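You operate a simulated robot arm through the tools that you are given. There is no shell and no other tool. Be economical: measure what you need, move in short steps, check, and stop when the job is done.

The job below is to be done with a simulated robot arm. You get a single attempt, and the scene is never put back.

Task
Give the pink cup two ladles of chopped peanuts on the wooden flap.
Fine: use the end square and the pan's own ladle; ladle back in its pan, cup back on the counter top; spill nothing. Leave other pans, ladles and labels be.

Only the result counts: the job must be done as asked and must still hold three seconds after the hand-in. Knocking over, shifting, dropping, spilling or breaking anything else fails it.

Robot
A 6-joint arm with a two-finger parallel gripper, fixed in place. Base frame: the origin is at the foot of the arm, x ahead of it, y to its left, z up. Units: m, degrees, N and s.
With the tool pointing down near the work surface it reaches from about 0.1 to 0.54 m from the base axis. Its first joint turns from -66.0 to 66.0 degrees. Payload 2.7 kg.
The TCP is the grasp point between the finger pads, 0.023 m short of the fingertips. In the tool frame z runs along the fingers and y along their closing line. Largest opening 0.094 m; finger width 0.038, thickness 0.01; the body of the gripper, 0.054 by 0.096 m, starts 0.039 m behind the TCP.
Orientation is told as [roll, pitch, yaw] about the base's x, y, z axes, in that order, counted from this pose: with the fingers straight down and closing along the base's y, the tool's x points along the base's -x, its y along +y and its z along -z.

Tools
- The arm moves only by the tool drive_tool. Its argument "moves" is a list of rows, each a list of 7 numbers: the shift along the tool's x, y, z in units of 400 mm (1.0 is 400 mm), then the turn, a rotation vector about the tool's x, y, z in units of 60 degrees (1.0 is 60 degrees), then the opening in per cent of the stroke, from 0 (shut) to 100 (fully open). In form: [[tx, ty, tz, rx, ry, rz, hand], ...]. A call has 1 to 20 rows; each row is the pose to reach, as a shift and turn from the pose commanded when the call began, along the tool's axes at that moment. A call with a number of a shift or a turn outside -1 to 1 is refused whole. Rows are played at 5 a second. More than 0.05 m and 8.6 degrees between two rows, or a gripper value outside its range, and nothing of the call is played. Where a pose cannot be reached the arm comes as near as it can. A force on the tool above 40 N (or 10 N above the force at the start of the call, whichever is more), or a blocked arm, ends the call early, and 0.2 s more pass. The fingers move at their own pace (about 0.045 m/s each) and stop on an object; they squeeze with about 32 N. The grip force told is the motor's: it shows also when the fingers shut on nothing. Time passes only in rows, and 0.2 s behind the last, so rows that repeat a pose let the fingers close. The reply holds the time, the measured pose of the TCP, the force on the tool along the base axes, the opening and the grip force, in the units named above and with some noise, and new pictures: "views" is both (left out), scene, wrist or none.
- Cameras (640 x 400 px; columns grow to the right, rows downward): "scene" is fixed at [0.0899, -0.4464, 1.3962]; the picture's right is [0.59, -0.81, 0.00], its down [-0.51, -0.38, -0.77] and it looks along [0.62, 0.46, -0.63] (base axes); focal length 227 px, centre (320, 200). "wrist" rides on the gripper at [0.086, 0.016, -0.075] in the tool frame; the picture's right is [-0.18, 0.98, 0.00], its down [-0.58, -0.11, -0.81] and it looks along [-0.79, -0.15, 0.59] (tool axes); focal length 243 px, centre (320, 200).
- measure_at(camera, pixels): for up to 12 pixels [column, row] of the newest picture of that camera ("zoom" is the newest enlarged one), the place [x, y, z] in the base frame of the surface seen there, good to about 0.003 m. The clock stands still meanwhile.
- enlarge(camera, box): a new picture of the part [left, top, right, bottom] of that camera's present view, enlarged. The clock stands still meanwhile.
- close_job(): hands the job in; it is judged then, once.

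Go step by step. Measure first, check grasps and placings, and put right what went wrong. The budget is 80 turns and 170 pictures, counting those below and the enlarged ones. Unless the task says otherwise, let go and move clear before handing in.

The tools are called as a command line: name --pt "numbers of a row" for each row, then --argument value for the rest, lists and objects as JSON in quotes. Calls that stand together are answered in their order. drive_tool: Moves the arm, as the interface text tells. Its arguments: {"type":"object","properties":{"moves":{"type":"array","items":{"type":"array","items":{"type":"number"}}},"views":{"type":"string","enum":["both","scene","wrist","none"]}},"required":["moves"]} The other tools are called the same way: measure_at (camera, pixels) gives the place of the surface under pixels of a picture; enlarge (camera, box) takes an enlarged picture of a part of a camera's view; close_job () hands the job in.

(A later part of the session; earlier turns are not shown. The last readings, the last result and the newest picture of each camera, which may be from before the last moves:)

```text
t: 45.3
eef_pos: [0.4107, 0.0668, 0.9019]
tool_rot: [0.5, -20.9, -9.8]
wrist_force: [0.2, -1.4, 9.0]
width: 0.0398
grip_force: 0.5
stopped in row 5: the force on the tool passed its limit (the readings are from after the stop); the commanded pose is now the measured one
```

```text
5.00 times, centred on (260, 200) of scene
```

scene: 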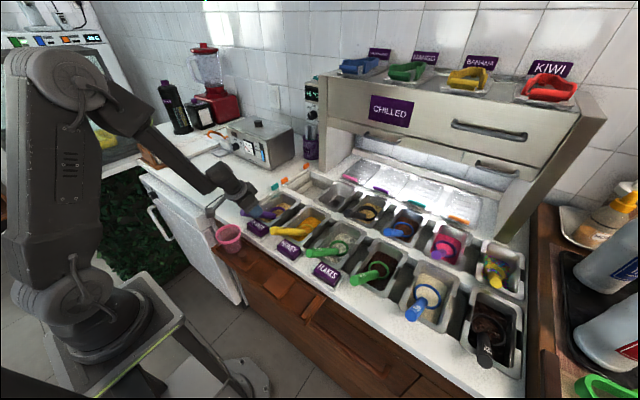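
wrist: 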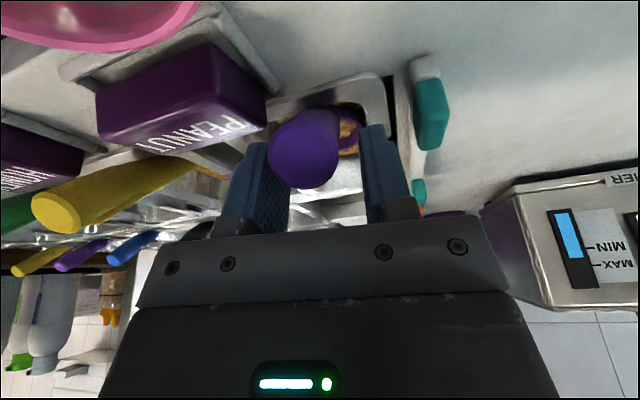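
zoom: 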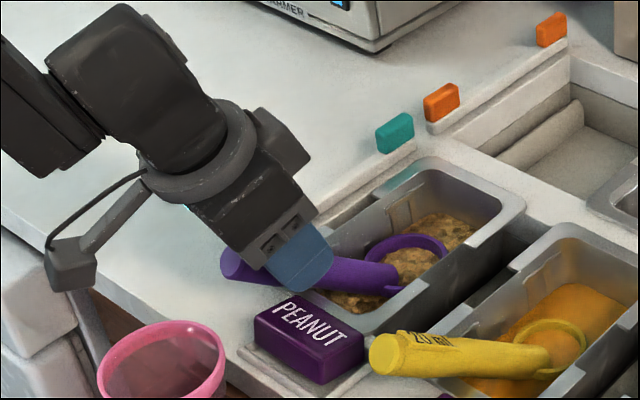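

The descent stopped on contact. The handle (wrist 268–340) sits nearer the −y finger, and the gap spans 270–362. I'll back off 0.025 and remeasure the handle.

drive_tool --pt "-0.011 0 -0.03 0 0 0 60" --pt "-0.023 0 -0.063 0 0 0 60" --pt "-0.035 0 -0.095 0 0 0 60" --views "both"

enlarge --camera "wrist" --box '[220, 20, 440, 200]'

```text
t: 46.1
eef_pos: [0.4086, 0.0661, 0.9428]
tool_rot: [0.4, -20.6, -9.8]
wrist_force: [-0.5, 0.3, -0.2]
width: 0.0564
grip_force: 0.0
```

scene: 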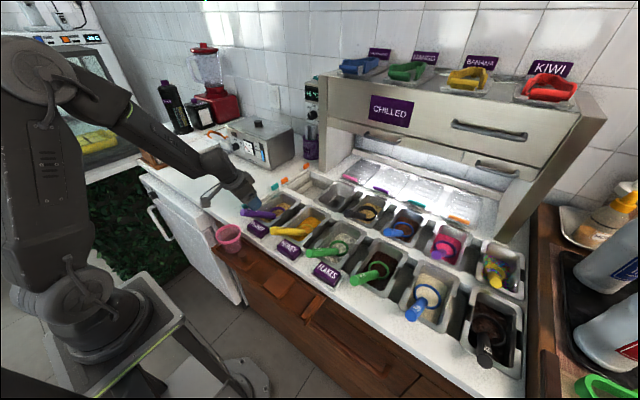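
wrist: 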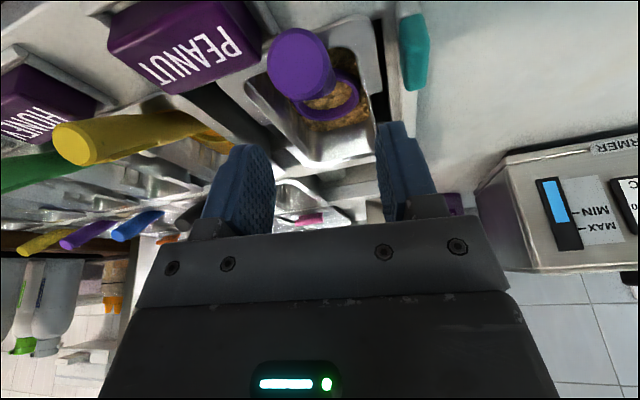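

```text
2.22 times, centred on (330, 110) of wrist
```

zoom: 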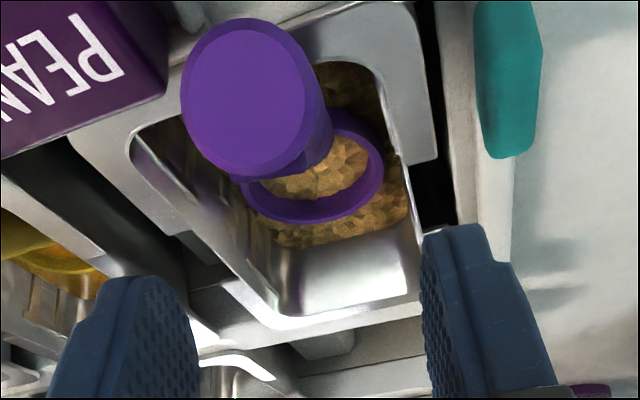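

measure_at --camera "zoom" --pixels '[[184, 90], [310, 85], [245, 25], [250, 100], [235, 175], [322, 130], [250, 185], [275, 180], [330, 110], [380, 160], [290, 220], [300, 160]]'

```text
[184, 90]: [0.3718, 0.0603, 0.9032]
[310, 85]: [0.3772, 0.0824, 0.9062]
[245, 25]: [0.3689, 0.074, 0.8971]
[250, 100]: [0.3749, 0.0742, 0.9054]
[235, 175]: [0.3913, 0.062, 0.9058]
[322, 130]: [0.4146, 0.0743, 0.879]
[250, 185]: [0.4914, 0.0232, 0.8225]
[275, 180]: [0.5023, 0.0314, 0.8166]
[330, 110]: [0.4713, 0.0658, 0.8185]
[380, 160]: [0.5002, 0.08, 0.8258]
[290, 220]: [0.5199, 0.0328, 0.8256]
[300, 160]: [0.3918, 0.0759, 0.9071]
```

The handle end is 0.0225 wide, centred at (0.3745,0.0715,0.905), and the −y finger likely touched the PEANUT label's corner. I'll use a shallower 8° pitch, grip further forward at (0.416,0.064) with a narrower opening to clear the label, and descend again.

drive_tool --pt "-0.01 -0.001 0.003 0 0.11 0 36" --pt "-0.018 -0.002 0.007 0 0.21 0 36" --pt "-0.018 -0.002 0.007 0 0.21 0 36" --pt "-0.004 -0.002 0.044 0 0.21 0 36" --pt "0.008 -0.002 0.076 0 0.21 0 36" --pt "0.008 -0.002 0.076 0 0.21 0 36" --views "both"

enlarge --camera "scene" --box '[200, 170, 320, 250]'

enlarge --camera "wrist" --box '[200, 50, 440, 230]'

```text
t: 47.5
eef_pos: [0.417, 0.0637, 0.9124]
tool_rot: [0.5, -8.1, -9.7]
wrist_force: [-0.4, -0.5, -0.5]
width: 0.0339
grip_force: 0.0
```

scene: 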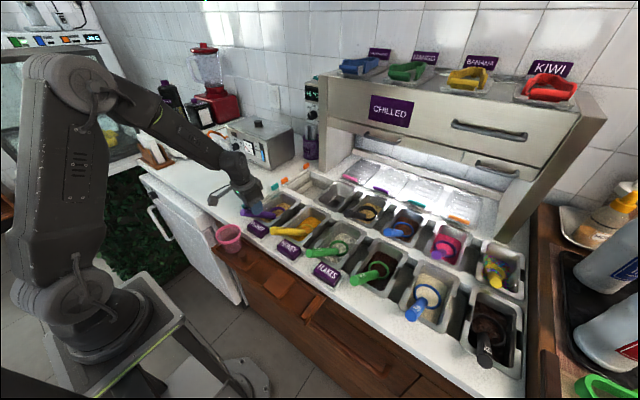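
wrist: 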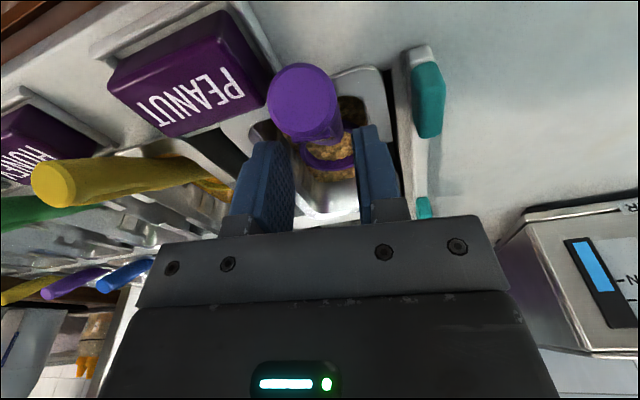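

```text
5.00 times, centred on (260, 210) of scene
```

zoom: 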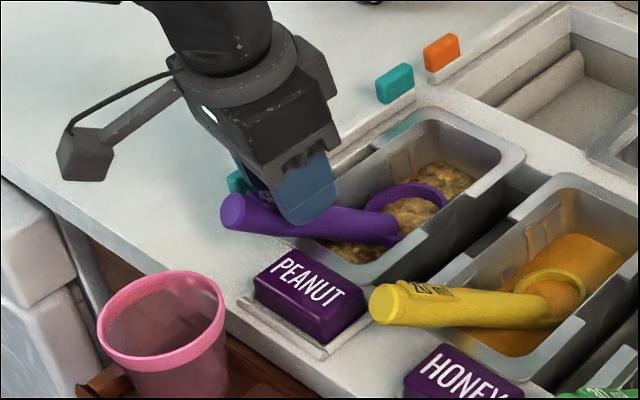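

```text
2.22 times, centred on (320, 140) of wrist
```

zoom: 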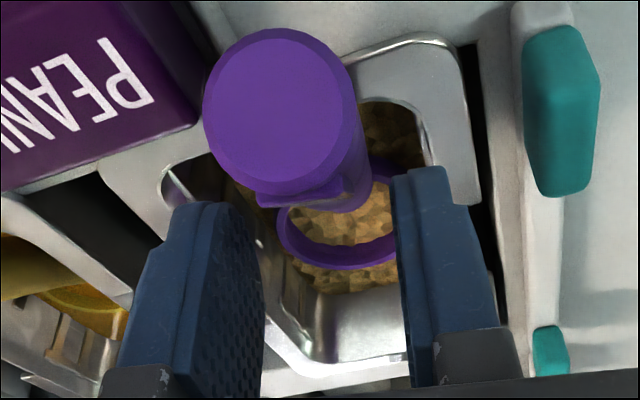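

The handle neck (zoom 265–372) is between the fingers (262–395), well centred. I'll descend the last 0.025 m.

drive_tool --pt "0.003 0 0.02 0 0 0 36" --pt "0.006 0 0.04 0 0 0 36" --pt "0.0087 0 0.061 0 0 0 36" --pt "0.0087 0 0.061 0 0 0 36" --views "wrist"

enlarge --camera "scene" --box '[200, 170, 320, 250]'

```text
t: 48.5
eef_pos: [0.4169, 0.0655, 0.8875]
tool_rot: [0.5, -8.2, -9.7]
wrist_force: [0.3, -1.1, 0.4]
width: 0.0338
grip_force: 0.1
```

wrist: 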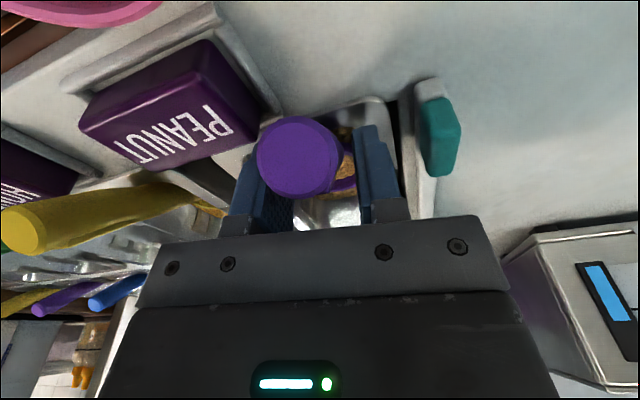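

```text
5.00 times, centred on (260, 210) of scene
```

zoom: 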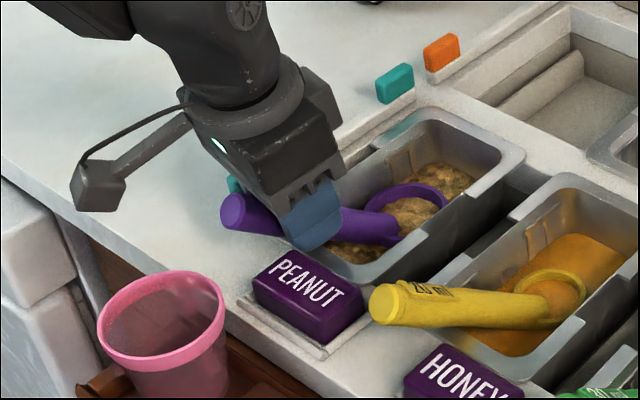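

The fingers straddle the handle without contact. Closing now.

drive_tool --pt "0 0 0 0 0 0 10" --pt "0 0 0 0 0 0 10" --pt "0 0 0 0 0 0 10" --pt "0 0 0 0 0 0 10" --views "wrist"

enlarge --camera "scene" --box '[200, 170, 320, 250]'

```text
t: 49.5
eef_pos: [0.4166, 0.0648, 0.8873]
tool_rot: [0.5, -8.1, -9.6]
wrist_force: [0.0, 0.1, -0.4]
width: 0.0254
grip_force: 31.6
```

wrist: 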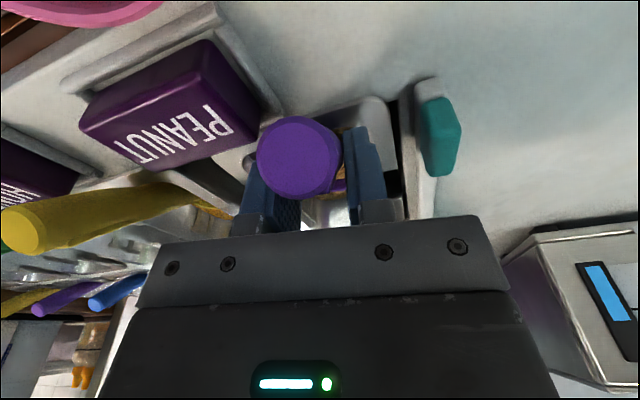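

```text
5.00 times, centred on (260, 210) of scene
```

zoom: 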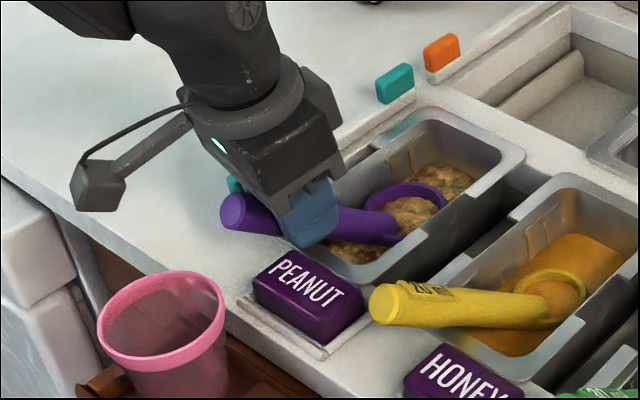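

The handle is gripped (0.0254 wide, 32 N). I'll lift slowly straight up 0.05, staying over the pan, to see what the bowl holds.

drive_tool --pt "-0.003 0 -0.02 0 0 0 10" --pt "-0.006 0 -0.045 0 0 0 10" --pt "-0.01 0 -0.07 0 0 0 10" --pt "-0.014 0 -0.097 0 0 0 10" --pt "-0.0175 0 -0.124 0 0 0 10" --pt "-0.0175 0 -0.124 0 0 0 10" --views "both"

enlarge --camera "scene" --box '[210, 160, 330, 240]'

```text
t: 50.9
eef_pos: [0.4168, 0.0653, 0.9381]
tool_rot: [0.6, -8.1, -9.6]
wrist_force: [0.3, -0.1, -0.2]
width: 0.0252
grip_force: 32.2
```

scene: 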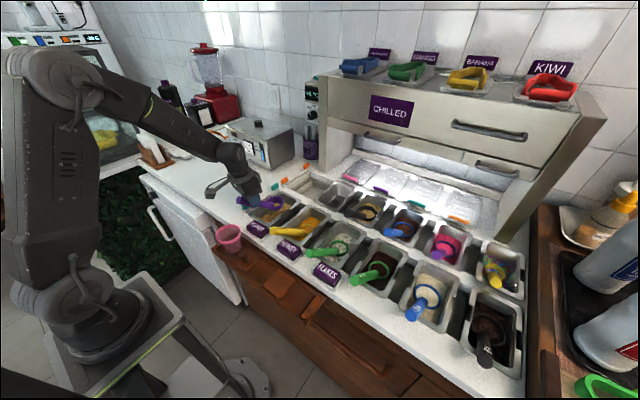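
wrist: 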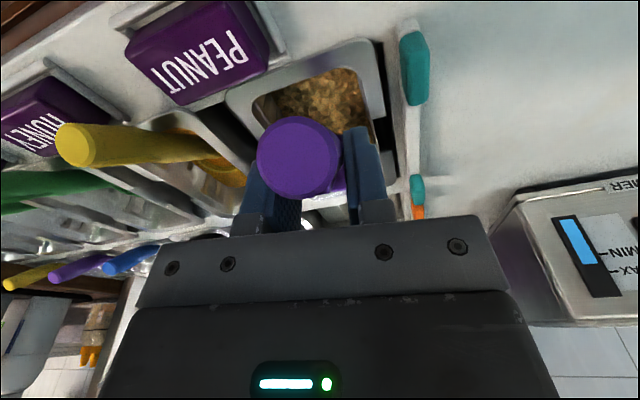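

```text
5.00 times, centred on (270, 200) of scene
```

zoom: 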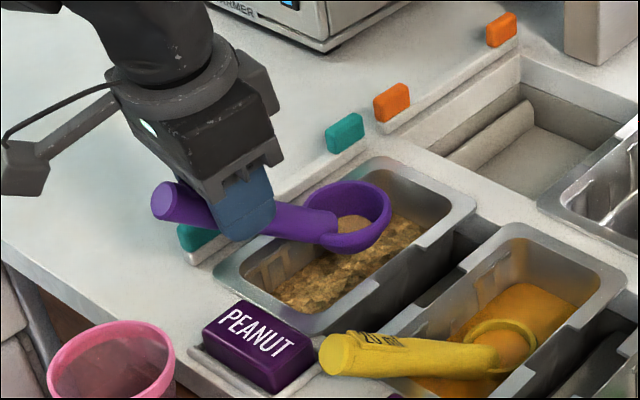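

The ladle is up and there is a peanut-coloured surface inside the bowl at zoom (352,222). I'll measure rim and contents.

measure_at --camera "zoom" --pixels '[[352, 222], [345, 218], [360, 225], [308, 200], [390, 205], [350, 183], [340, 236], [360, 205], [330, 200], [380, 240]]'

enlarge --camera "scene" --box '[260, 180, 300, 220]'

```text
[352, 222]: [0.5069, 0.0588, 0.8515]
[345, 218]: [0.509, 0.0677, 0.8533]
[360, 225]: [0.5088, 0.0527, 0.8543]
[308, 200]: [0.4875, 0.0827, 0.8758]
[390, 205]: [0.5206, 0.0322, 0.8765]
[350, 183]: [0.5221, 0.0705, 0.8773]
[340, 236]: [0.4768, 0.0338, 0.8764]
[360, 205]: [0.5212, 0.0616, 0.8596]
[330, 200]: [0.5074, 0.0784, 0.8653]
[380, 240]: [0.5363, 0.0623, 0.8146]
```

```text
10.00 times, centred on (280, 200) of scene
```

zoom: 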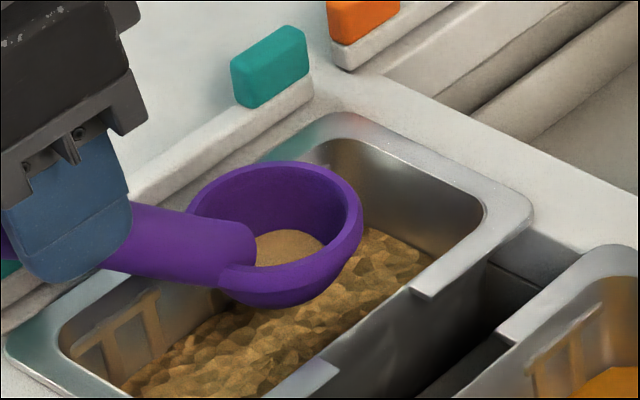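

The bowl (rim z≈0.876, contents only at ≈0.852) is nearly empty, so it needs a real scoop. I'll tip the lip down 30°, plunge into the peanuts (surface ≈0.815), sweep forward, level and lift, all inside the pan.

drive_tool --pt "-0.012 -0.007 -0.0236 0 0.125 0 10" --pt "-0.0239 -0.015 -0.0473 0 0.25 0 10" --pt "-0.0377 -0.015 -0.0512 0 0.375 0 10" --pt "-0.0512 -0.015 -0.0549 0 0.5 0 10" --pt "-0.045 -0.015 -0.0112 0 0.5 0 10" --pt "-0.0389 -0.015 0.0318 0 0.5 0 10" --pt "-0.0413 -0.015 0.059 0 0.5 0 10" --pt "-0.0439 -0.015 0.0855 0 0.5 0 10" --pt "-0.0683 -0.015 0.0915 0 0.5 0 10" --pt "-0.0927 -0.015 0.0977 0 0.5 0 10" --pt "-0.1026 -0.015 0.1166 0 0.367 0 10" --pt "-0.0905 -0.015 0.1237 0 0.25 0 10" --pt "-0.067 -0.015 0.1224 0 0.133 0 10" --pt "-0.0404 -0.015 0.1068 0 0 0 10" --pt "-0.0333 -0.015 0.0679 0 0 0 10" --pt "-0.0262 -0.015 0.029 0 0 0 10" --pt "-0.0149 -0.015 0.0021 0 0 0 10" --pt "-0.0035 -0.015 -0.0248 0 0 0 10" --pt "-0.0035 -0.015 -0.0248 0 0 0 10" --views "both"

enlarge --camera "scene" --box '[225, 165, 315, 225]'

```text
t: 54.9
eef_pos: [0.4155, 0.0589, 0.9477]
tool_rot: [0.6, -8.1, -9.7]
wrist_force: [-0.8, -0.9, -0.8]
width: 0.0251
grip_force: 32.1
```

scene: 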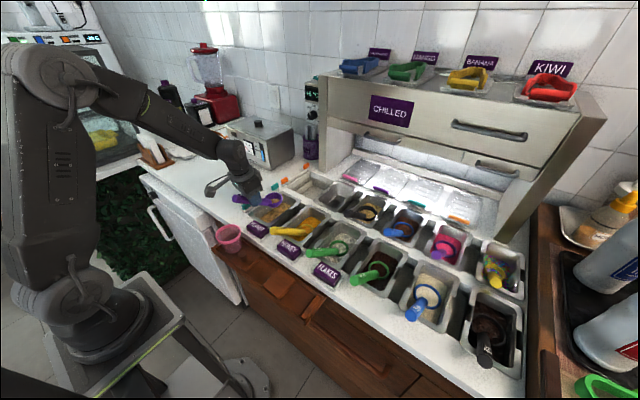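
wrist: 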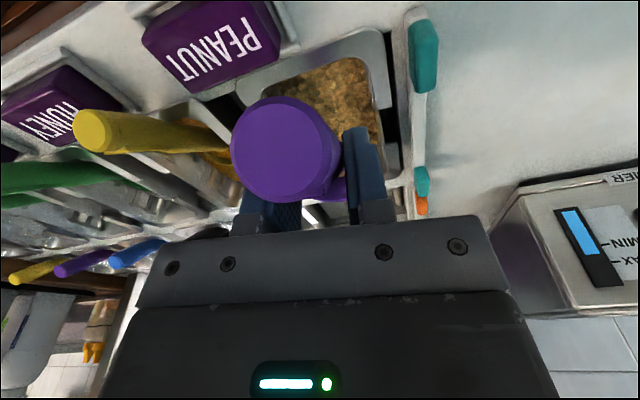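

```text
6.67 times, centred on (270, 195) of scene
```

zoom: 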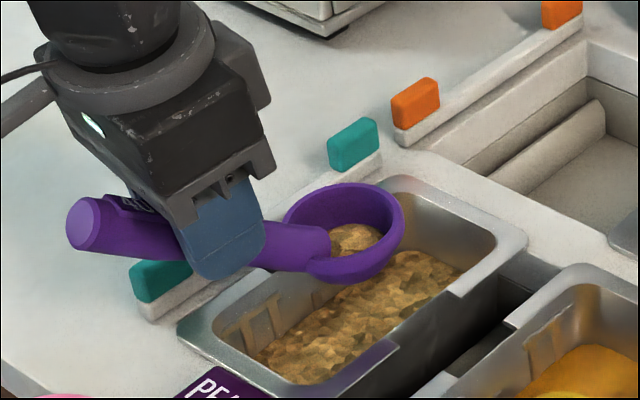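

Contents rose and now look lumpy, but the handle looks shifted in the grip. I'll measure the rim and contents.

enlarge --camera "scene" --box '[255, 180, 295, 220]'

measure_at --camera "zoom" --pixels '[[285, 220], [402, 220], [345, 183], [318, 260], [365, 258], [352, 238], [375, 240], [335, 238], [85, 222], [200, 232], [300, 235], [230, 250]]'

```text
10.00 times, centred on (275, 200) of scene
```

zoom: 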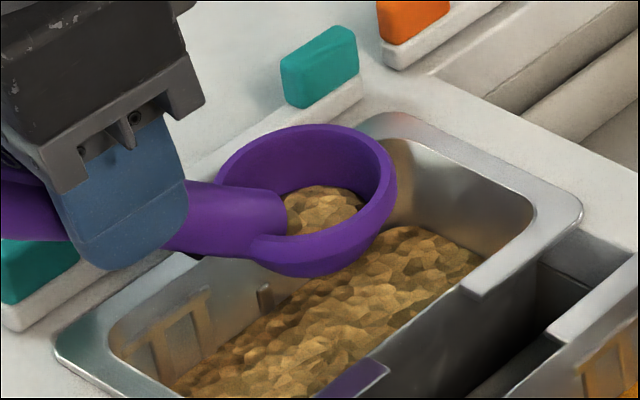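

```text
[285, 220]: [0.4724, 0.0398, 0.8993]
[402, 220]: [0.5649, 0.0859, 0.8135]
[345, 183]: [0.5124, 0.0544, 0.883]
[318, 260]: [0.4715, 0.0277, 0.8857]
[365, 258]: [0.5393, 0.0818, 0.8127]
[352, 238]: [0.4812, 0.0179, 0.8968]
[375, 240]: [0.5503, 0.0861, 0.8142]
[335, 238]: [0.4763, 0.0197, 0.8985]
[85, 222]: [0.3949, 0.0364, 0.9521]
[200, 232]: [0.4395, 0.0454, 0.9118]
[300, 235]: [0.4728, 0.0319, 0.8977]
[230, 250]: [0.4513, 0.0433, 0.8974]
```

Those pixels referred to the newer zoom, so I'll re-measure on it.

measure_at --camera "zoom" --pixels '[[218, 175], [393, 190], [310, 127], [260, 248], [330, 205], [310, 195], [350, 200], [315, 225], [290, 190], [270, 140], [385, 160], [345, 240]]'

measure_at --camera "scene" --pixels '[[237, 198], [241, 197], [245, 199], [262, 202]]'

```text
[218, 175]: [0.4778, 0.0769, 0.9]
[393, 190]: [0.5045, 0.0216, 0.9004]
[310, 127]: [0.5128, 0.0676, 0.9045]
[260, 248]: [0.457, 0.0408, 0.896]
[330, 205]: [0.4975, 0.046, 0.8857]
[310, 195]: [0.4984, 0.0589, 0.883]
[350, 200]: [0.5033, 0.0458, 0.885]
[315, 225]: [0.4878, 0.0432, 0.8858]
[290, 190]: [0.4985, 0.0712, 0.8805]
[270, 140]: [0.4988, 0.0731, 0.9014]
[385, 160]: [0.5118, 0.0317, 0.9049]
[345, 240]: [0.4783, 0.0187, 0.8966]
```

```text
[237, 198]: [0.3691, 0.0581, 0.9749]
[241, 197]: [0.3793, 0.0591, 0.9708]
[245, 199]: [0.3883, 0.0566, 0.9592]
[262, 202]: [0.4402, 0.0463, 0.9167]
```

The rim centre is now (0.491,0.049,0.900), the ladle is tipped about 9° lip-up after a small slip, and the contents are about a third full (surface 0.885). I'll scoop deeper and slower, plunging first to read the force.

drive_tool --pt "-0.0215 0 -0.0197 0 0.125 0 5" --pt "-0.0433 0 -0.0395 0 0.25 0 5" --pt "-0.0528 0 -0.0418 0 0.367 0 5" --pt "-0.063 0 -0.044 0 0.483 0 5" --pt "-0.076 0 -0.0145 0 0.608 0 5" --pt "-0.0893 0 0.0138 0 0.733 0 5" --pt "-0.0833 0 0.0573 0 0.733 0 5" --pt "-0.077 0 0.1003 0 0.733 0 5" --pt "-0.0778 0 0.1223 0 0.733 0 5" --pt "-0.077 0 0.1423 0 0.733 0 5" --views "both"

enlarge --camera "scene" --box '[225, 165, 315, 225]'

```text
t: 57.1
eef_pos: [0.4527, 0.0514, 0.897]
tool_rot: [0.7, 35.7, -9.2]
wrist_force: [-2.0, 0.4, 26.1]
width: 0.0257
grip_force: 31.2
```

scene: 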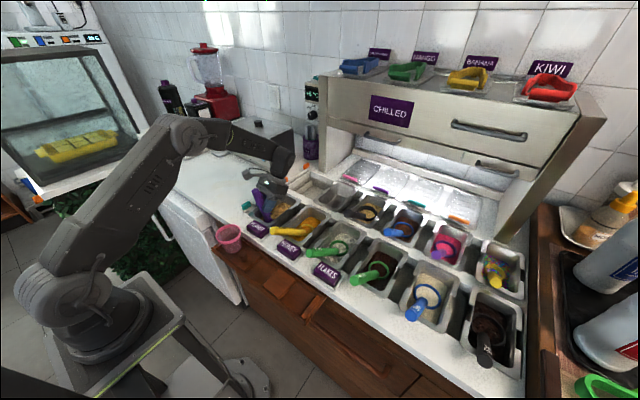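
wrist: 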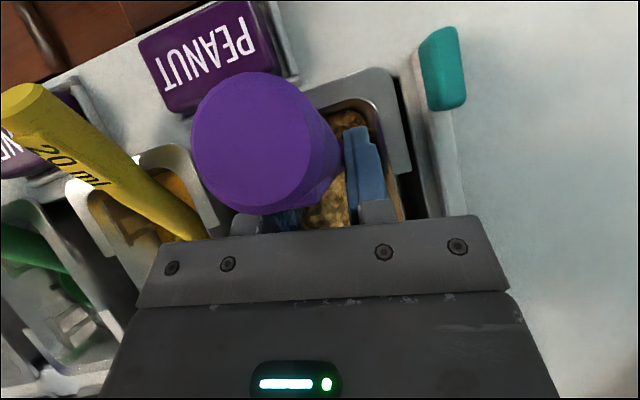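

```text
6.67 times, centred on (270, 195) of scene
```

zoom: 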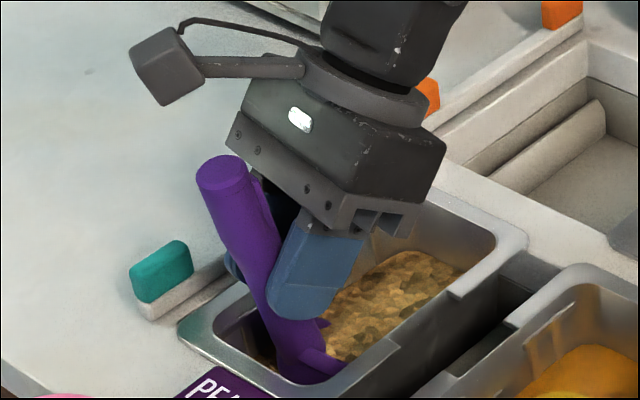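

A 26 N upward force means the bowl is at the pan floor or resisting. I'll relieve slightly, sweep forward, and level while rising.

drive_tool --pt "-0.012 0.003 -0.018 0 0 0 5" --pt "-0.0246 0.006 -0.03 0 0 0 5" --pt "-0.04 0.01 -0.041 0 0 0 5" --pt "-0.055 0.01 -0.0519 0 0 0 5" --pt "-0.05 0.01 -0.0424 0 -0.133 0 5" --pt "-0.0463 0.01 -0.029 0 -0.267 0 5" --pt "-0.0331 0.01 -0.0161 0 -0.4 0 5" --pt "-0.008 0.01 -0.003 0 -0.533 0 5" --pt "0.0372 0.01 -0.006 0 -0.667 0 5" --pt "0.07 0.01 -0.03 0 -0.667 0 5" --pt "0.1013 0.01 -0.0522 0 -0.667 0 5" --pt "0.158 0.01 -0.0884 0 -0.667 0 5" --pt "0.158 0.01 -0.0884 0 -0.667 0 5" --views "both"

enlarge --camera "scene" --box '[225, 165, 315, 225]'

```text
t: 59.9
eef_pos: [0.4226, 0.0593, 0.9611]
tool_rot: [0.5, -4.1, -9.7]
wrist_force: [0.2, -1.0, -0.9]
width: 0.0252
grip_force: 32.3
```

scene: 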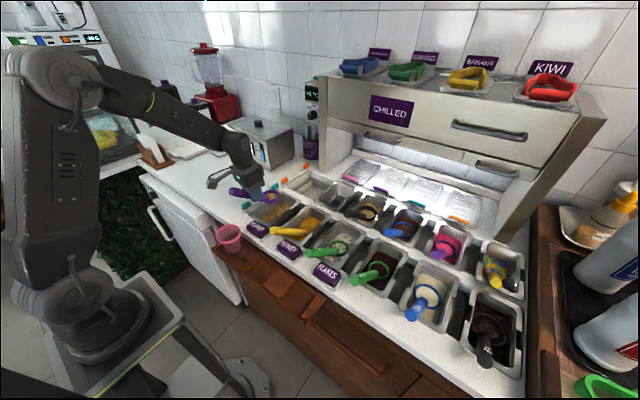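
wrist: 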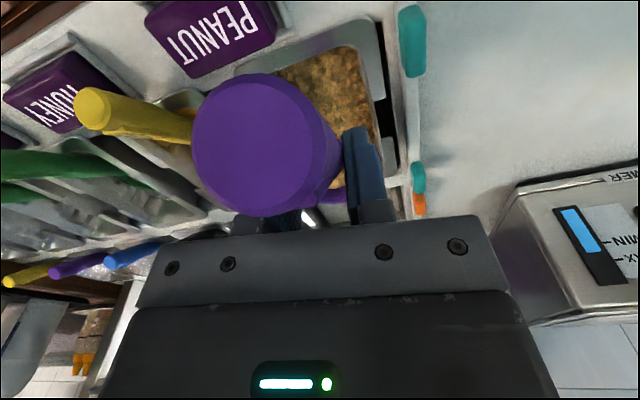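

```text
6.67 times, centred on (270, 195) of scene
```

zoom: 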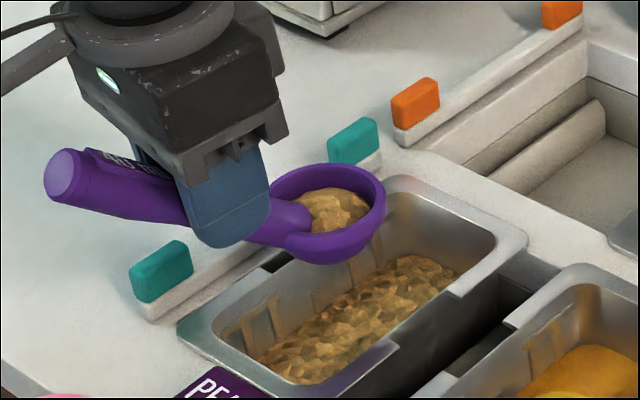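

The bowl now shows a good mound, zoom (335,208). I'll measure rim, contents and handle.

measure_at --camera "zoom" --pixels '[[272, 190], [384, 210], [330, 166], [300, 250], [340, 240], [335, 208], [325, 195], [345, 220], [360, 215], [65, 175], [100, 165], [160, 185]]'

enlarge --camera "scene" --box '[255, 180, 295, 210]'

```text
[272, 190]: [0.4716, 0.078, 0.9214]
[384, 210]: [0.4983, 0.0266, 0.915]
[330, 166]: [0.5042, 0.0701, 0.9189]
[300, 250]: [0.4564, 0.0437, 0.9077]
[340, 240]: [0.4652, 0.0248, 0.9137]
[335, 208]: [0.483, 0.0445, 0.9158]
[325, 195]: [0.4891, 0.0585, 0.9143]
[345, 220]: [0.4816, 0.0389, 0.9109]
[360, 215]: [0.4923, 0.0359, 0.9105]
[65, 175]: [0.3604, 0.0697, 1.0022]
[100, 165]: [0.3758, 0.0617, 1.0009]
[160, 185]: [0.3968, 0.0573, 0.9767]
```

```text
13.33 times, centred on (275, 195) of scene
```

zoom: 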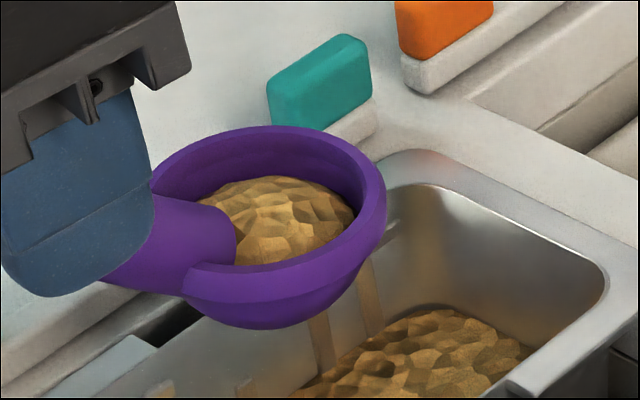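

The rim is at ≈0.917 and the contents peak at 0.916 with edges ≈0.910, so about three quarters full. Evidence says the bowl touches the pan floor at rim z≈0.825, so I'll do one longer sweep just above the floor to top it up.

drive_tool --pt "-0.0037 0 0.0048 0 0.133 0 5" --pt "-0.0102 0 0.0123 0 0.267 0 5" --pt "-0.0178 0 0.0353 0 0.4 0 5" --pt "-0.033 0 0.049 0 0.533 0 5" --pt "-0.0565 0 0.0675 0 0.667 0 5" --pt "-0.077 0 0.1018 0 0.783 0 5" --pt "-0.0735 0 0.149 0 0.783 0 5" --pt "-0.1183 0.004 0.1535 0 0.783 0 5" --pt "-0.1633 0.008 0.1568 0 0.783 0 5" --pt "-0.198 0.012 0.1593 0 0.783 0 5" --pt "-0.1968 0.015 0.1633 0 0.65 0 5" --pt "-0.1868 0.015 0.168 0 0.517 0 5" --pt "-0.1633 0.015 0.1675 0 0.383 0 5" --pt "-0.137 0.015 0.1635 0 0.25 0 5" --pt "-0.1085 0.015 0.155 0 0.117 0 5" --pt "-0.0828 0.015 0.1288 0 0.017 0 5" --pt "-0.0723 0.015 0.0653 0 0.017 0 5" --pt "-0.0518 0.015 0.0013 0 0.017 0 5" --pt "-0.0028 0.01 -0.015 0 0.017 0 5" --pt "-0.0028 0.01 -0.015 0 0.017 0 5" --views "both"

enlarge --camera "scene" --box '[235, 170, 315, 225]'

```text
t: 64.1
eef_pos: [0.4241, 0.0636, 0.9684]
tool_rot: [0.5, -3.3, -9.8]
wrist_force: [-0.2, -0.1, -0.4]
width: 0.0253
grip_force: 31.9
```

scene: 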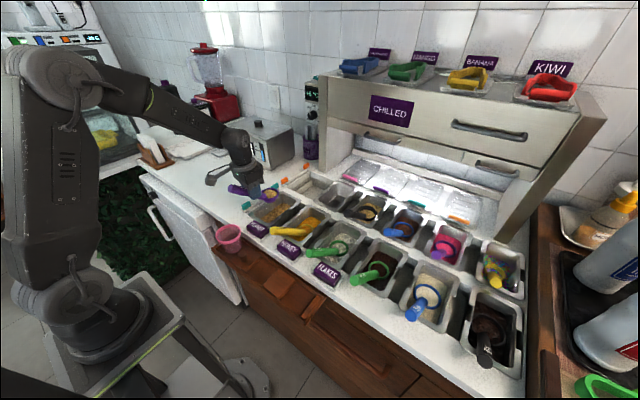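
wrist: 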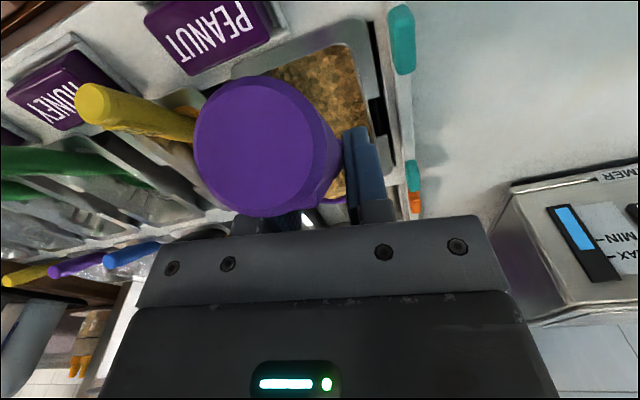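

```text
7.27 times, centred on (275, 198) of scene
```

zoom: 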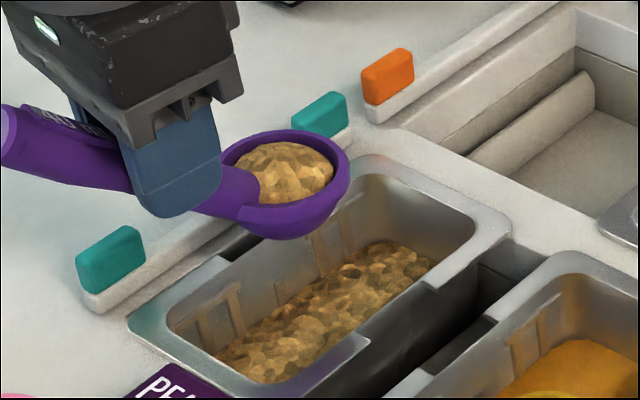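

The bowl is fuller now, a dome at zoom (285,170) with no slip. I'll measure it.

measure_at --camera "zoom" --pixels '[[224, 160], [347, 185], [290, 133], [245, 228], [285, 170], [265, 155], [305, 165], [300, 195], [322, 180], [310, 215]]'

```text
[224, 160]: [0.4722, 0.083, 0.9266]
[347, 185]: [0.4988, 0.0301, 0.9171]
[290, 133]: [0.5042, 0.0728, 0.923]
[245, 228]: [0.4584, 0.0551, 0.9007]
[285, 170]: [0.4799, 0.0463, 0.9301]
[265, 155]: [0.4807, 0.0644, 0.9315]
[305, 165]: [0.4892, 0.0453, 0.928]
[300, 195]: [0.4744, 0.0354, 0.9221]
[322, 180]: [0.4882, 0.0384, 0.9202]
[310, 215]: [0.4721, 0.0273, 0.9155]
```

It is full with a dome (peak 0.9315 vs rim ≈0.922), but the rim leans about 9° to the right (left 0.9266, right 0.9171). I'll roll 6° to level it and lift slowly 0.05.

drive_tool --pt "0 0 0 0.03 0 0 5" --pt "0 0 0 0.06 0 0 5" --pt "0 0 0 0.1 0 0 5" --pt "-0.0015 0 -0.025 0.1 0 0 5" --pt "-0.003 0 -0.055 0.1 0 0 5" --pt "-0.005 0 -0.085 0.1 0 0 5" --pt "-0.0065 0 -0.11 0.1 0 0 5" --pt "-0.007 0 -0.125 0.1 0 0 5" --pt "-0.007 0 -0.125 0.1 0 0 5" --views "scene"

enlarge --camera "scene" --box '[235, 155, 315, 225]'

```text
t: 66.1
eef_pos: [0.4252, 0.0637, 1.0181]
tool_rot: [-5.5, -3.2, -9.8]
wrist_force: [-0.2, -0.4, -0.4]
width: 0.0251
grip_force: 32.1
```

scene: 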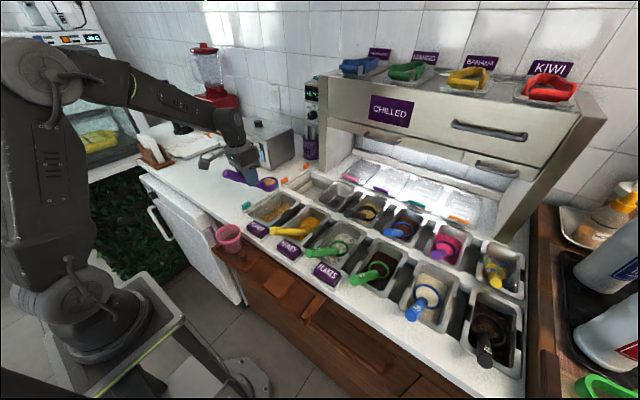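

```text
5.71 times, centred on (275, 190) of scene
```

zoom: 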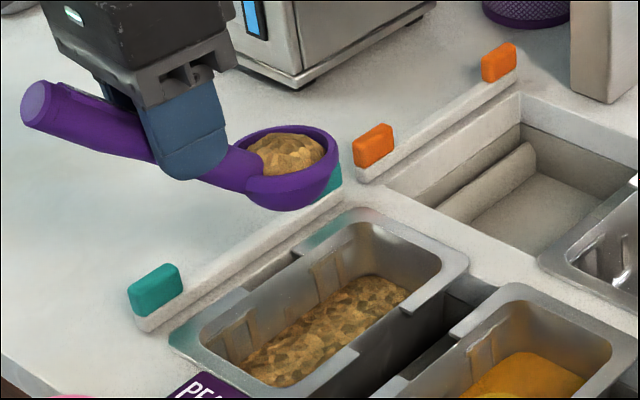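

The load is steady with nothing lost outside. I'll check rim level and centre before the carry.

measure_at --camera "zoom" --pixels '[[237, 150], [336, 163], [287, 127], [278, 200], [285, 150], [310, 160], [262, 142], [300, 195]]'

```text
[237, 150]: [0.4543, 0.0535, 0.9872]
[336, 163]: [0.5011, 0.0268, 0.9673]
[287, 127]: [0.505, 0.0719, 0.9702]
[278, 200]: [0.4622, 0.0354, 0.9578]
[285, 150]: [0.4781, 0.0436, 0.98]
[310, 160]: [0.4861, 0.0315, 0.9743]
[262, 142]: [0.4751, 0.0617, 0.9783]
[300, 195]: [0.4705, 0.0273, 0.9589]
```

The rim is roughly level at ≈0.968 with the bowl centre at (0.485,0.052). I'll carry slowly toward the cup in two legs, yawing −40° in each while holding the bowl level.

drive_tool --pt "0.012 0.003 -0.001 0.003 0.005 0.05 5" --pt "0.04 0.009 -0.003 0.0093 0.016 0.166 5" --pt "0.07 0.015 -0.005 0.016 0.028 0.285 5" --pt "0.1 0.021 -0.0077 0.0224 0.0384 0.398 5" --pt "0.13 0.027 -0.01 0.0298 0.0512 0.53 5" --pt "0.152 0.032 -0.0116 0.035 0.06 0.622 5" --pt "0.1625 0.034 -0.0124 0.0373 0.064 0.663 5" --pt "0.1625 0.034 -0.0124 0.0373 0.064 0.663 5" --views "scene"

```text
t: 67.9
eef_pos: [0.362, 0.0884, 1.0174]
tool_rot: [-5.5, -3.2, -49.8]
wrist_force: [-0.6, 0.2, -0.6]
width: 0.0252
grip_force: 31.8
```

scene: 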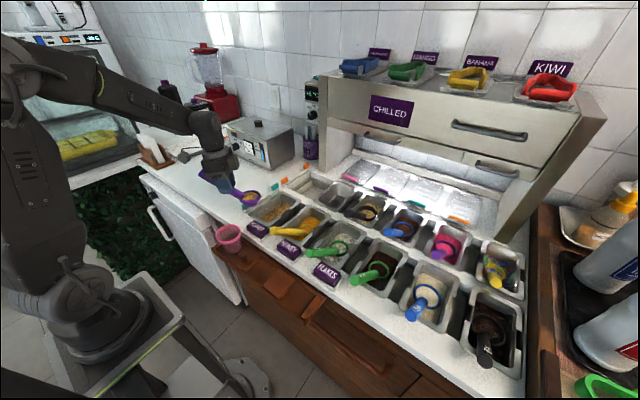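

Steady. Second leg: finish the yaw to −90°, with the bowl lip arriving above the cup.

drive_tool --pt "0.015 -0.002 -0.001 0.003 0.005 0.05 5" --pt "0.05 -0.005 -0.0025 0.0093 0.016 0.166 5" --pt "0.09 -0.009 -0.004 0.016 0.028 0.285 5" --pt "0.13 -0.013 -0.006 0.0224 0.0384 0.398 5" --pt "0.168 -0.017 -0.0078 0.0298 0.0512 0.53 5" --pt "0.195 -0.02 -0.009 0.035 0.06 0.622 5" --pt "0.204 -0.021 -0.0095 0.0375 0.0643 0.666 5" --pt "0.204 -0.021 -0.0095 0.0375 0.0643 0.666 5" --views "both"

enlarge --camera "scene" --box '[180, 180, 280, 260]'

```text
t: 69.7
eef_pos: [0.3033, 0.146, 1.0185]
tool_rot: [-5.5, -3.2, -90.0]
wrist_force: [0.3, 0.5, -1.4]
width: 0.0253
grip_force: 31.4
```

scene: 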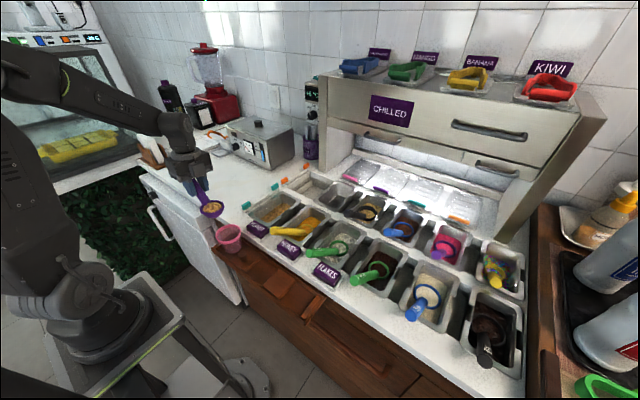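
wrist: 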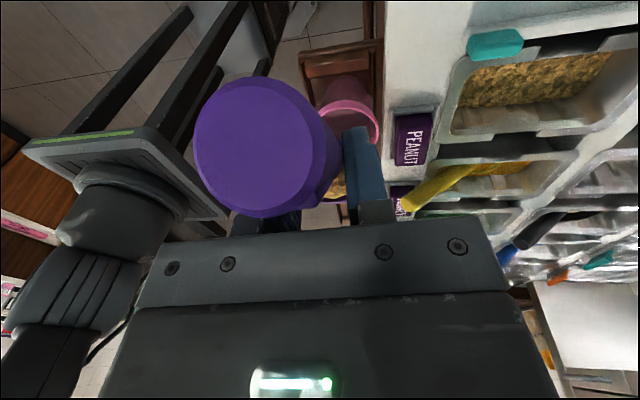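

```text
5.00 times, centred on (230, 220) of scene
```

zoom: 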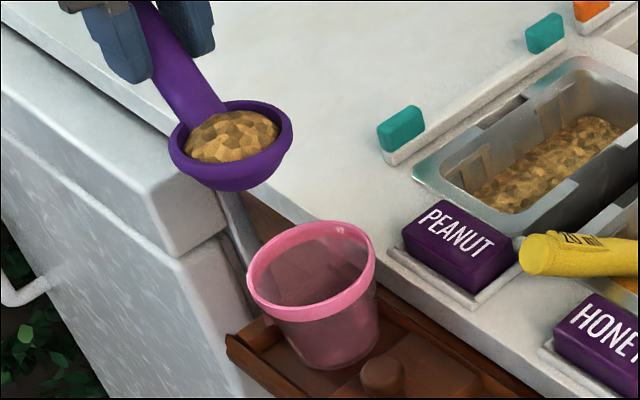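

The load is intact. I'll measure the bowl rim and the cup rim for precise pouring alignment.

measure_at --camera "zoom" --pixels '[[170, 145], [290, 125], [245, 103], [225, 172], [230, 135], [205, 140], [262, 125], [250, 275], [374, 255], [312, 308], [320, 225], [278, 155]]'

```text
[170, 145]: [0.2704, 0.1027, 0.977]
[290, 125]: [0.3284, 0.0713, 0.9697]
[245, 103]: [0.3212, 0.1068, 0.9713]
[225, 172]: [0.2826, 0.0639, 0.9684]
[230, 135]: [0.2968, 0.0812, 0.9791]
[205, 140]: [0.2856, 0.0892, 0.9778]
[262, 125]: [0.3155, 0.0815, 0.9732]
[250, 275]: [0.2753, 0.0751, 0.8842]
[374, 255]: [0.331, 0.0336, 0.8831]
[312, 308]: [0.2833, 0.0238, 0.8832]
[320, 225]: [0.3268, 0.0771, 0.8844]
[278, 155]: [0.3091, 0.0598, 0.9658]
```

The bowl centre is (0.3005,0.086,0.9715) and the cup centre (0.304,0.0525), rim 0.884. I'll lower and tip slowly to 56°, keeping the lip over the cup's middle.

drive_tool --pt "0.0016 0.0123 0.049 0 0 0 5" --pt "0.0033 0.0175 0.1027 0 0 0 5" --pt "0.0033 0.0175 0.1027 0 0 0 5" --pt "-0.0163 0.0155 0.084 0 0.1327 -0.0128 5" --pt "-0.0398 0.014 0.0683 0 0.265 -0.0256 5" --pt "-0.0665 0.0126 0.056 0 0.398 -0.0384 5" --pt "-0.0963 0.0115 0.0465 0 0.531 -0.0512 5" --pt "-0.0963 0.0115 0.0465 0 0.531 -0.0512 5" --pt "-0.1283 0.0108 0.041 0 0.663 -0.064 5" --pt "-0.1283 0.0108 0.041 0 0.663 -0.064 5" --pt "-0.162 0.0105 0.0395 0 0.796 -0.0768 5" --pt "-0.162 0.0105 0.0395 0 0.796 -0.0768 5" --pt "-0.1963 0.0105 0.0413 0 0.929 -0.0896 5" --pt "-0.1963 0.0105 0.0413 0 0.929 -0.0896 5" --views "scene"

enlarge --camera "scene" --box '[180, 190, 280, 270]'

```text
t: 72.7
eef_pos: [0.3068, 0.0676, 1.0053]
tool_rot: [-5.6, 52.9, -89.8]
wrist_force: [-0.3, 0.1, -1.5]
width: 0.0253
grip_force: 32.2
```

scene: 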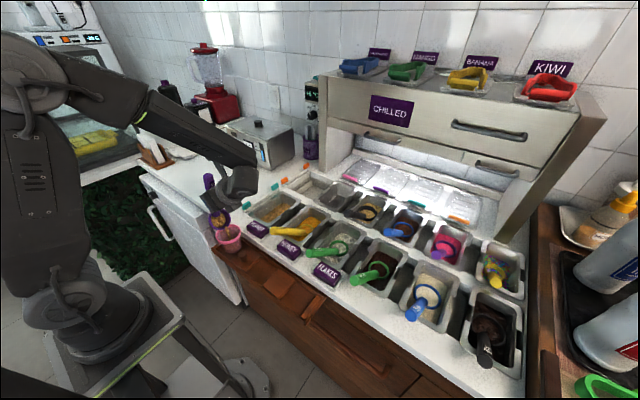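

```text
5.00 times, centred on (230, 230) of scene
```

zoom: 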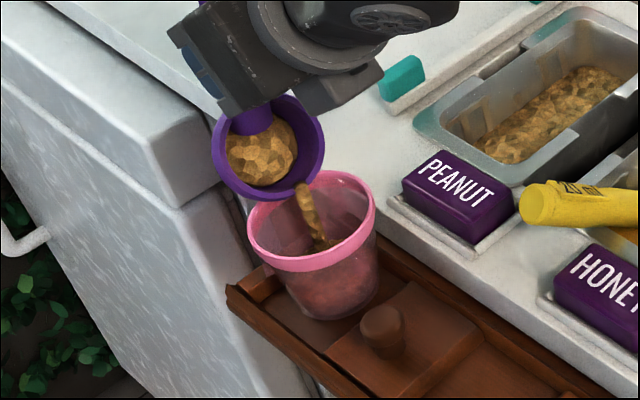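

A stream of peanuts falls neatly into the cup at zoom (312,225). I'll keep tipping slowly to 112°, pausing at each step.

drive_tool --pt "0 0 0 0 0 0 5" --pt "-0.0245 -0.0026 -0.026 0 0.1327 -0.0128 5" --pt "-0.0245 -0.0026 -0.026 0 0.1327 -0.0128 5" --pt "-0.0245 -0.0026 -0.026 0 0.1327 -0.0128 5" --pt "-0.0513 -0.005 -0.0495 0 0.265 -0.0256 5" --pt "-0.0513 -0.005 -0.0495 0 0.265 -0.0256 5" --pt "-0.0513 -0.005 -0.0495 0 0.265 -0.0256 5" --pt "-0.0805 -0.0072 -0.07 0 0.398 -0.0384 5" --pt "-0.0805 -0.0072 -0.07 0 0.398 -0.0384 5" --pt "-0.0805 -0.0072 -0.07 0 0.398 -0.0384 5" --pt "-0.1118 -0.009 -0.0873 0 0.531 -0.0512 5" --pt "-0.1118 -0.009 -0.0873 0 0.531 -0.0512 5" --pt "-0.1118 -0.009 -0.0873 0 0.531 -0.0512 5" --pt "-0.1438 -0.0106 -0.1015 0 0.663 -0.064 5" --pt "-0.1438 -0.0106 -0.1015 0 0.663 -0.064 5" --pt "-0.1763 -0.0117 -0.1113 0 0.796 -0.0768 5" --pt "-0.1763 -0.0117 -0.1113 0 0.796 -0.0768 5" --pt "-0.2088 -0.0125 -0.1178 0 0.929 -0.0896 5" --pt "-0.2088 -0.0125 -0.1178 0 0.929 -0.0896 5" --pt "-0.2088 -0.0125 -0.1178 0 0.929 -0.0896 5" --views "scene"

enlarge --camera "scene" --box '[180, 190, 280, 270]'

```text
t: 76.9
eef_pos: [0.2937, -0.0011, 0.9533]
tool_rot: [174.7, 72.1, 89.9]
wrist_force: [-0.8, -0.1, -0.9]
width: 0.0251
grip_force: 31.9
out of reach, approached as far as the arm can: row 18, 19, 20
```

scene: 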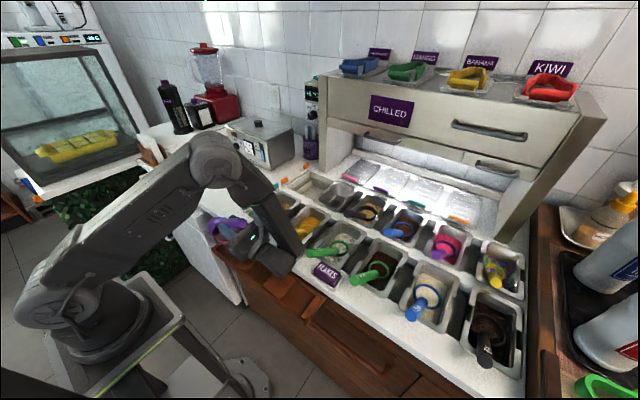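

```text
5.00 times, centred on (230, 230) of scene
```

zoom: 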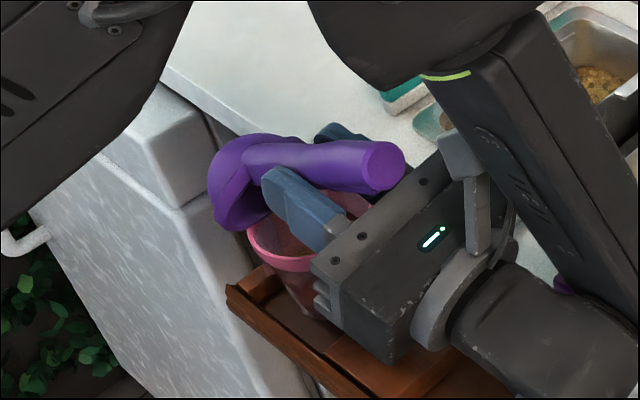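

The last 8° were out of reach, so the bowl ended slightly left and low, at TCP (0.294,-0.001,0.953). I'll lift and turn back along the same path, then check the cup and the bowl.

drive_tool --pt "0.0357 0.016 0.01 0 -0.08 0.008 5" --pt "0.0595 0.027 0.0165 0 -0.166 0.016 5" --pt "0.075 0.034 0.021 0 -0.249 0.024 5" --pt "0.075 0.034 0.021 0 -0.249 0.024 5" --pt "0.0815 0.037 0.056 0 -0.381 0.037 5" --pt "0.085 0.041 0.092 0 -0.514 0.05 5" --pt "0.085 0.044 0.127 0 -0.647 0.062 5" --pt "0.081 0.0475 0.163 0 -0.779 0.075 5" --pt "0.074 0.051 0.1975 0 -0.912 0.088 5" --pt "0.074 0.051 0.1975 0 -0.912 0.088 5" --views "scene"

enlarge --camera "scene" --box '[180, 190, 280, 270]'

```text
t: 79.1
eef_pos: [0.3047, 0.0654, 1.01]
tool_rot: [-5.6, 53.7, -90.1]
wrist_force: [0.5, -0.9, -0.6]
width: 0.0252
grip_force: 31.8
```

scene: 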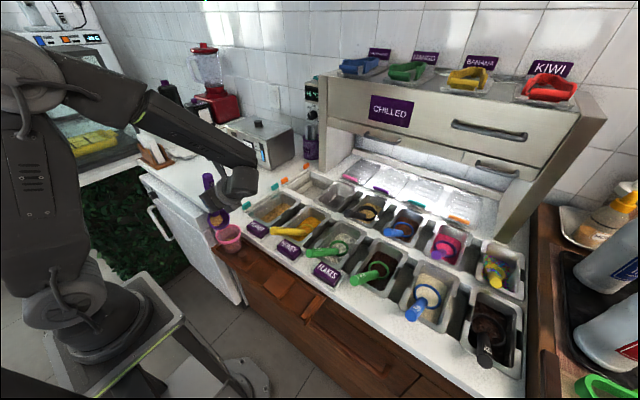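

```text
5.00 times, centred on (230, 230) of scene
```

zoom: 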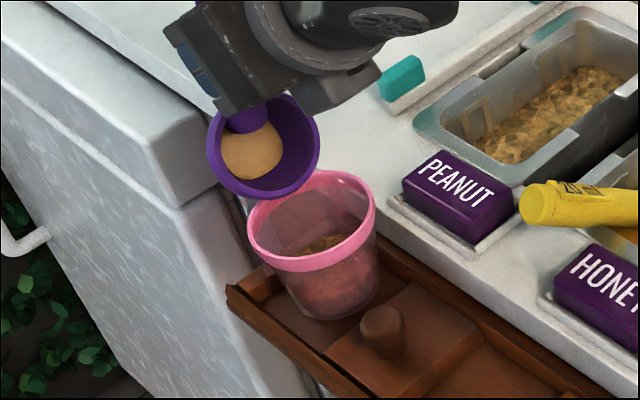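

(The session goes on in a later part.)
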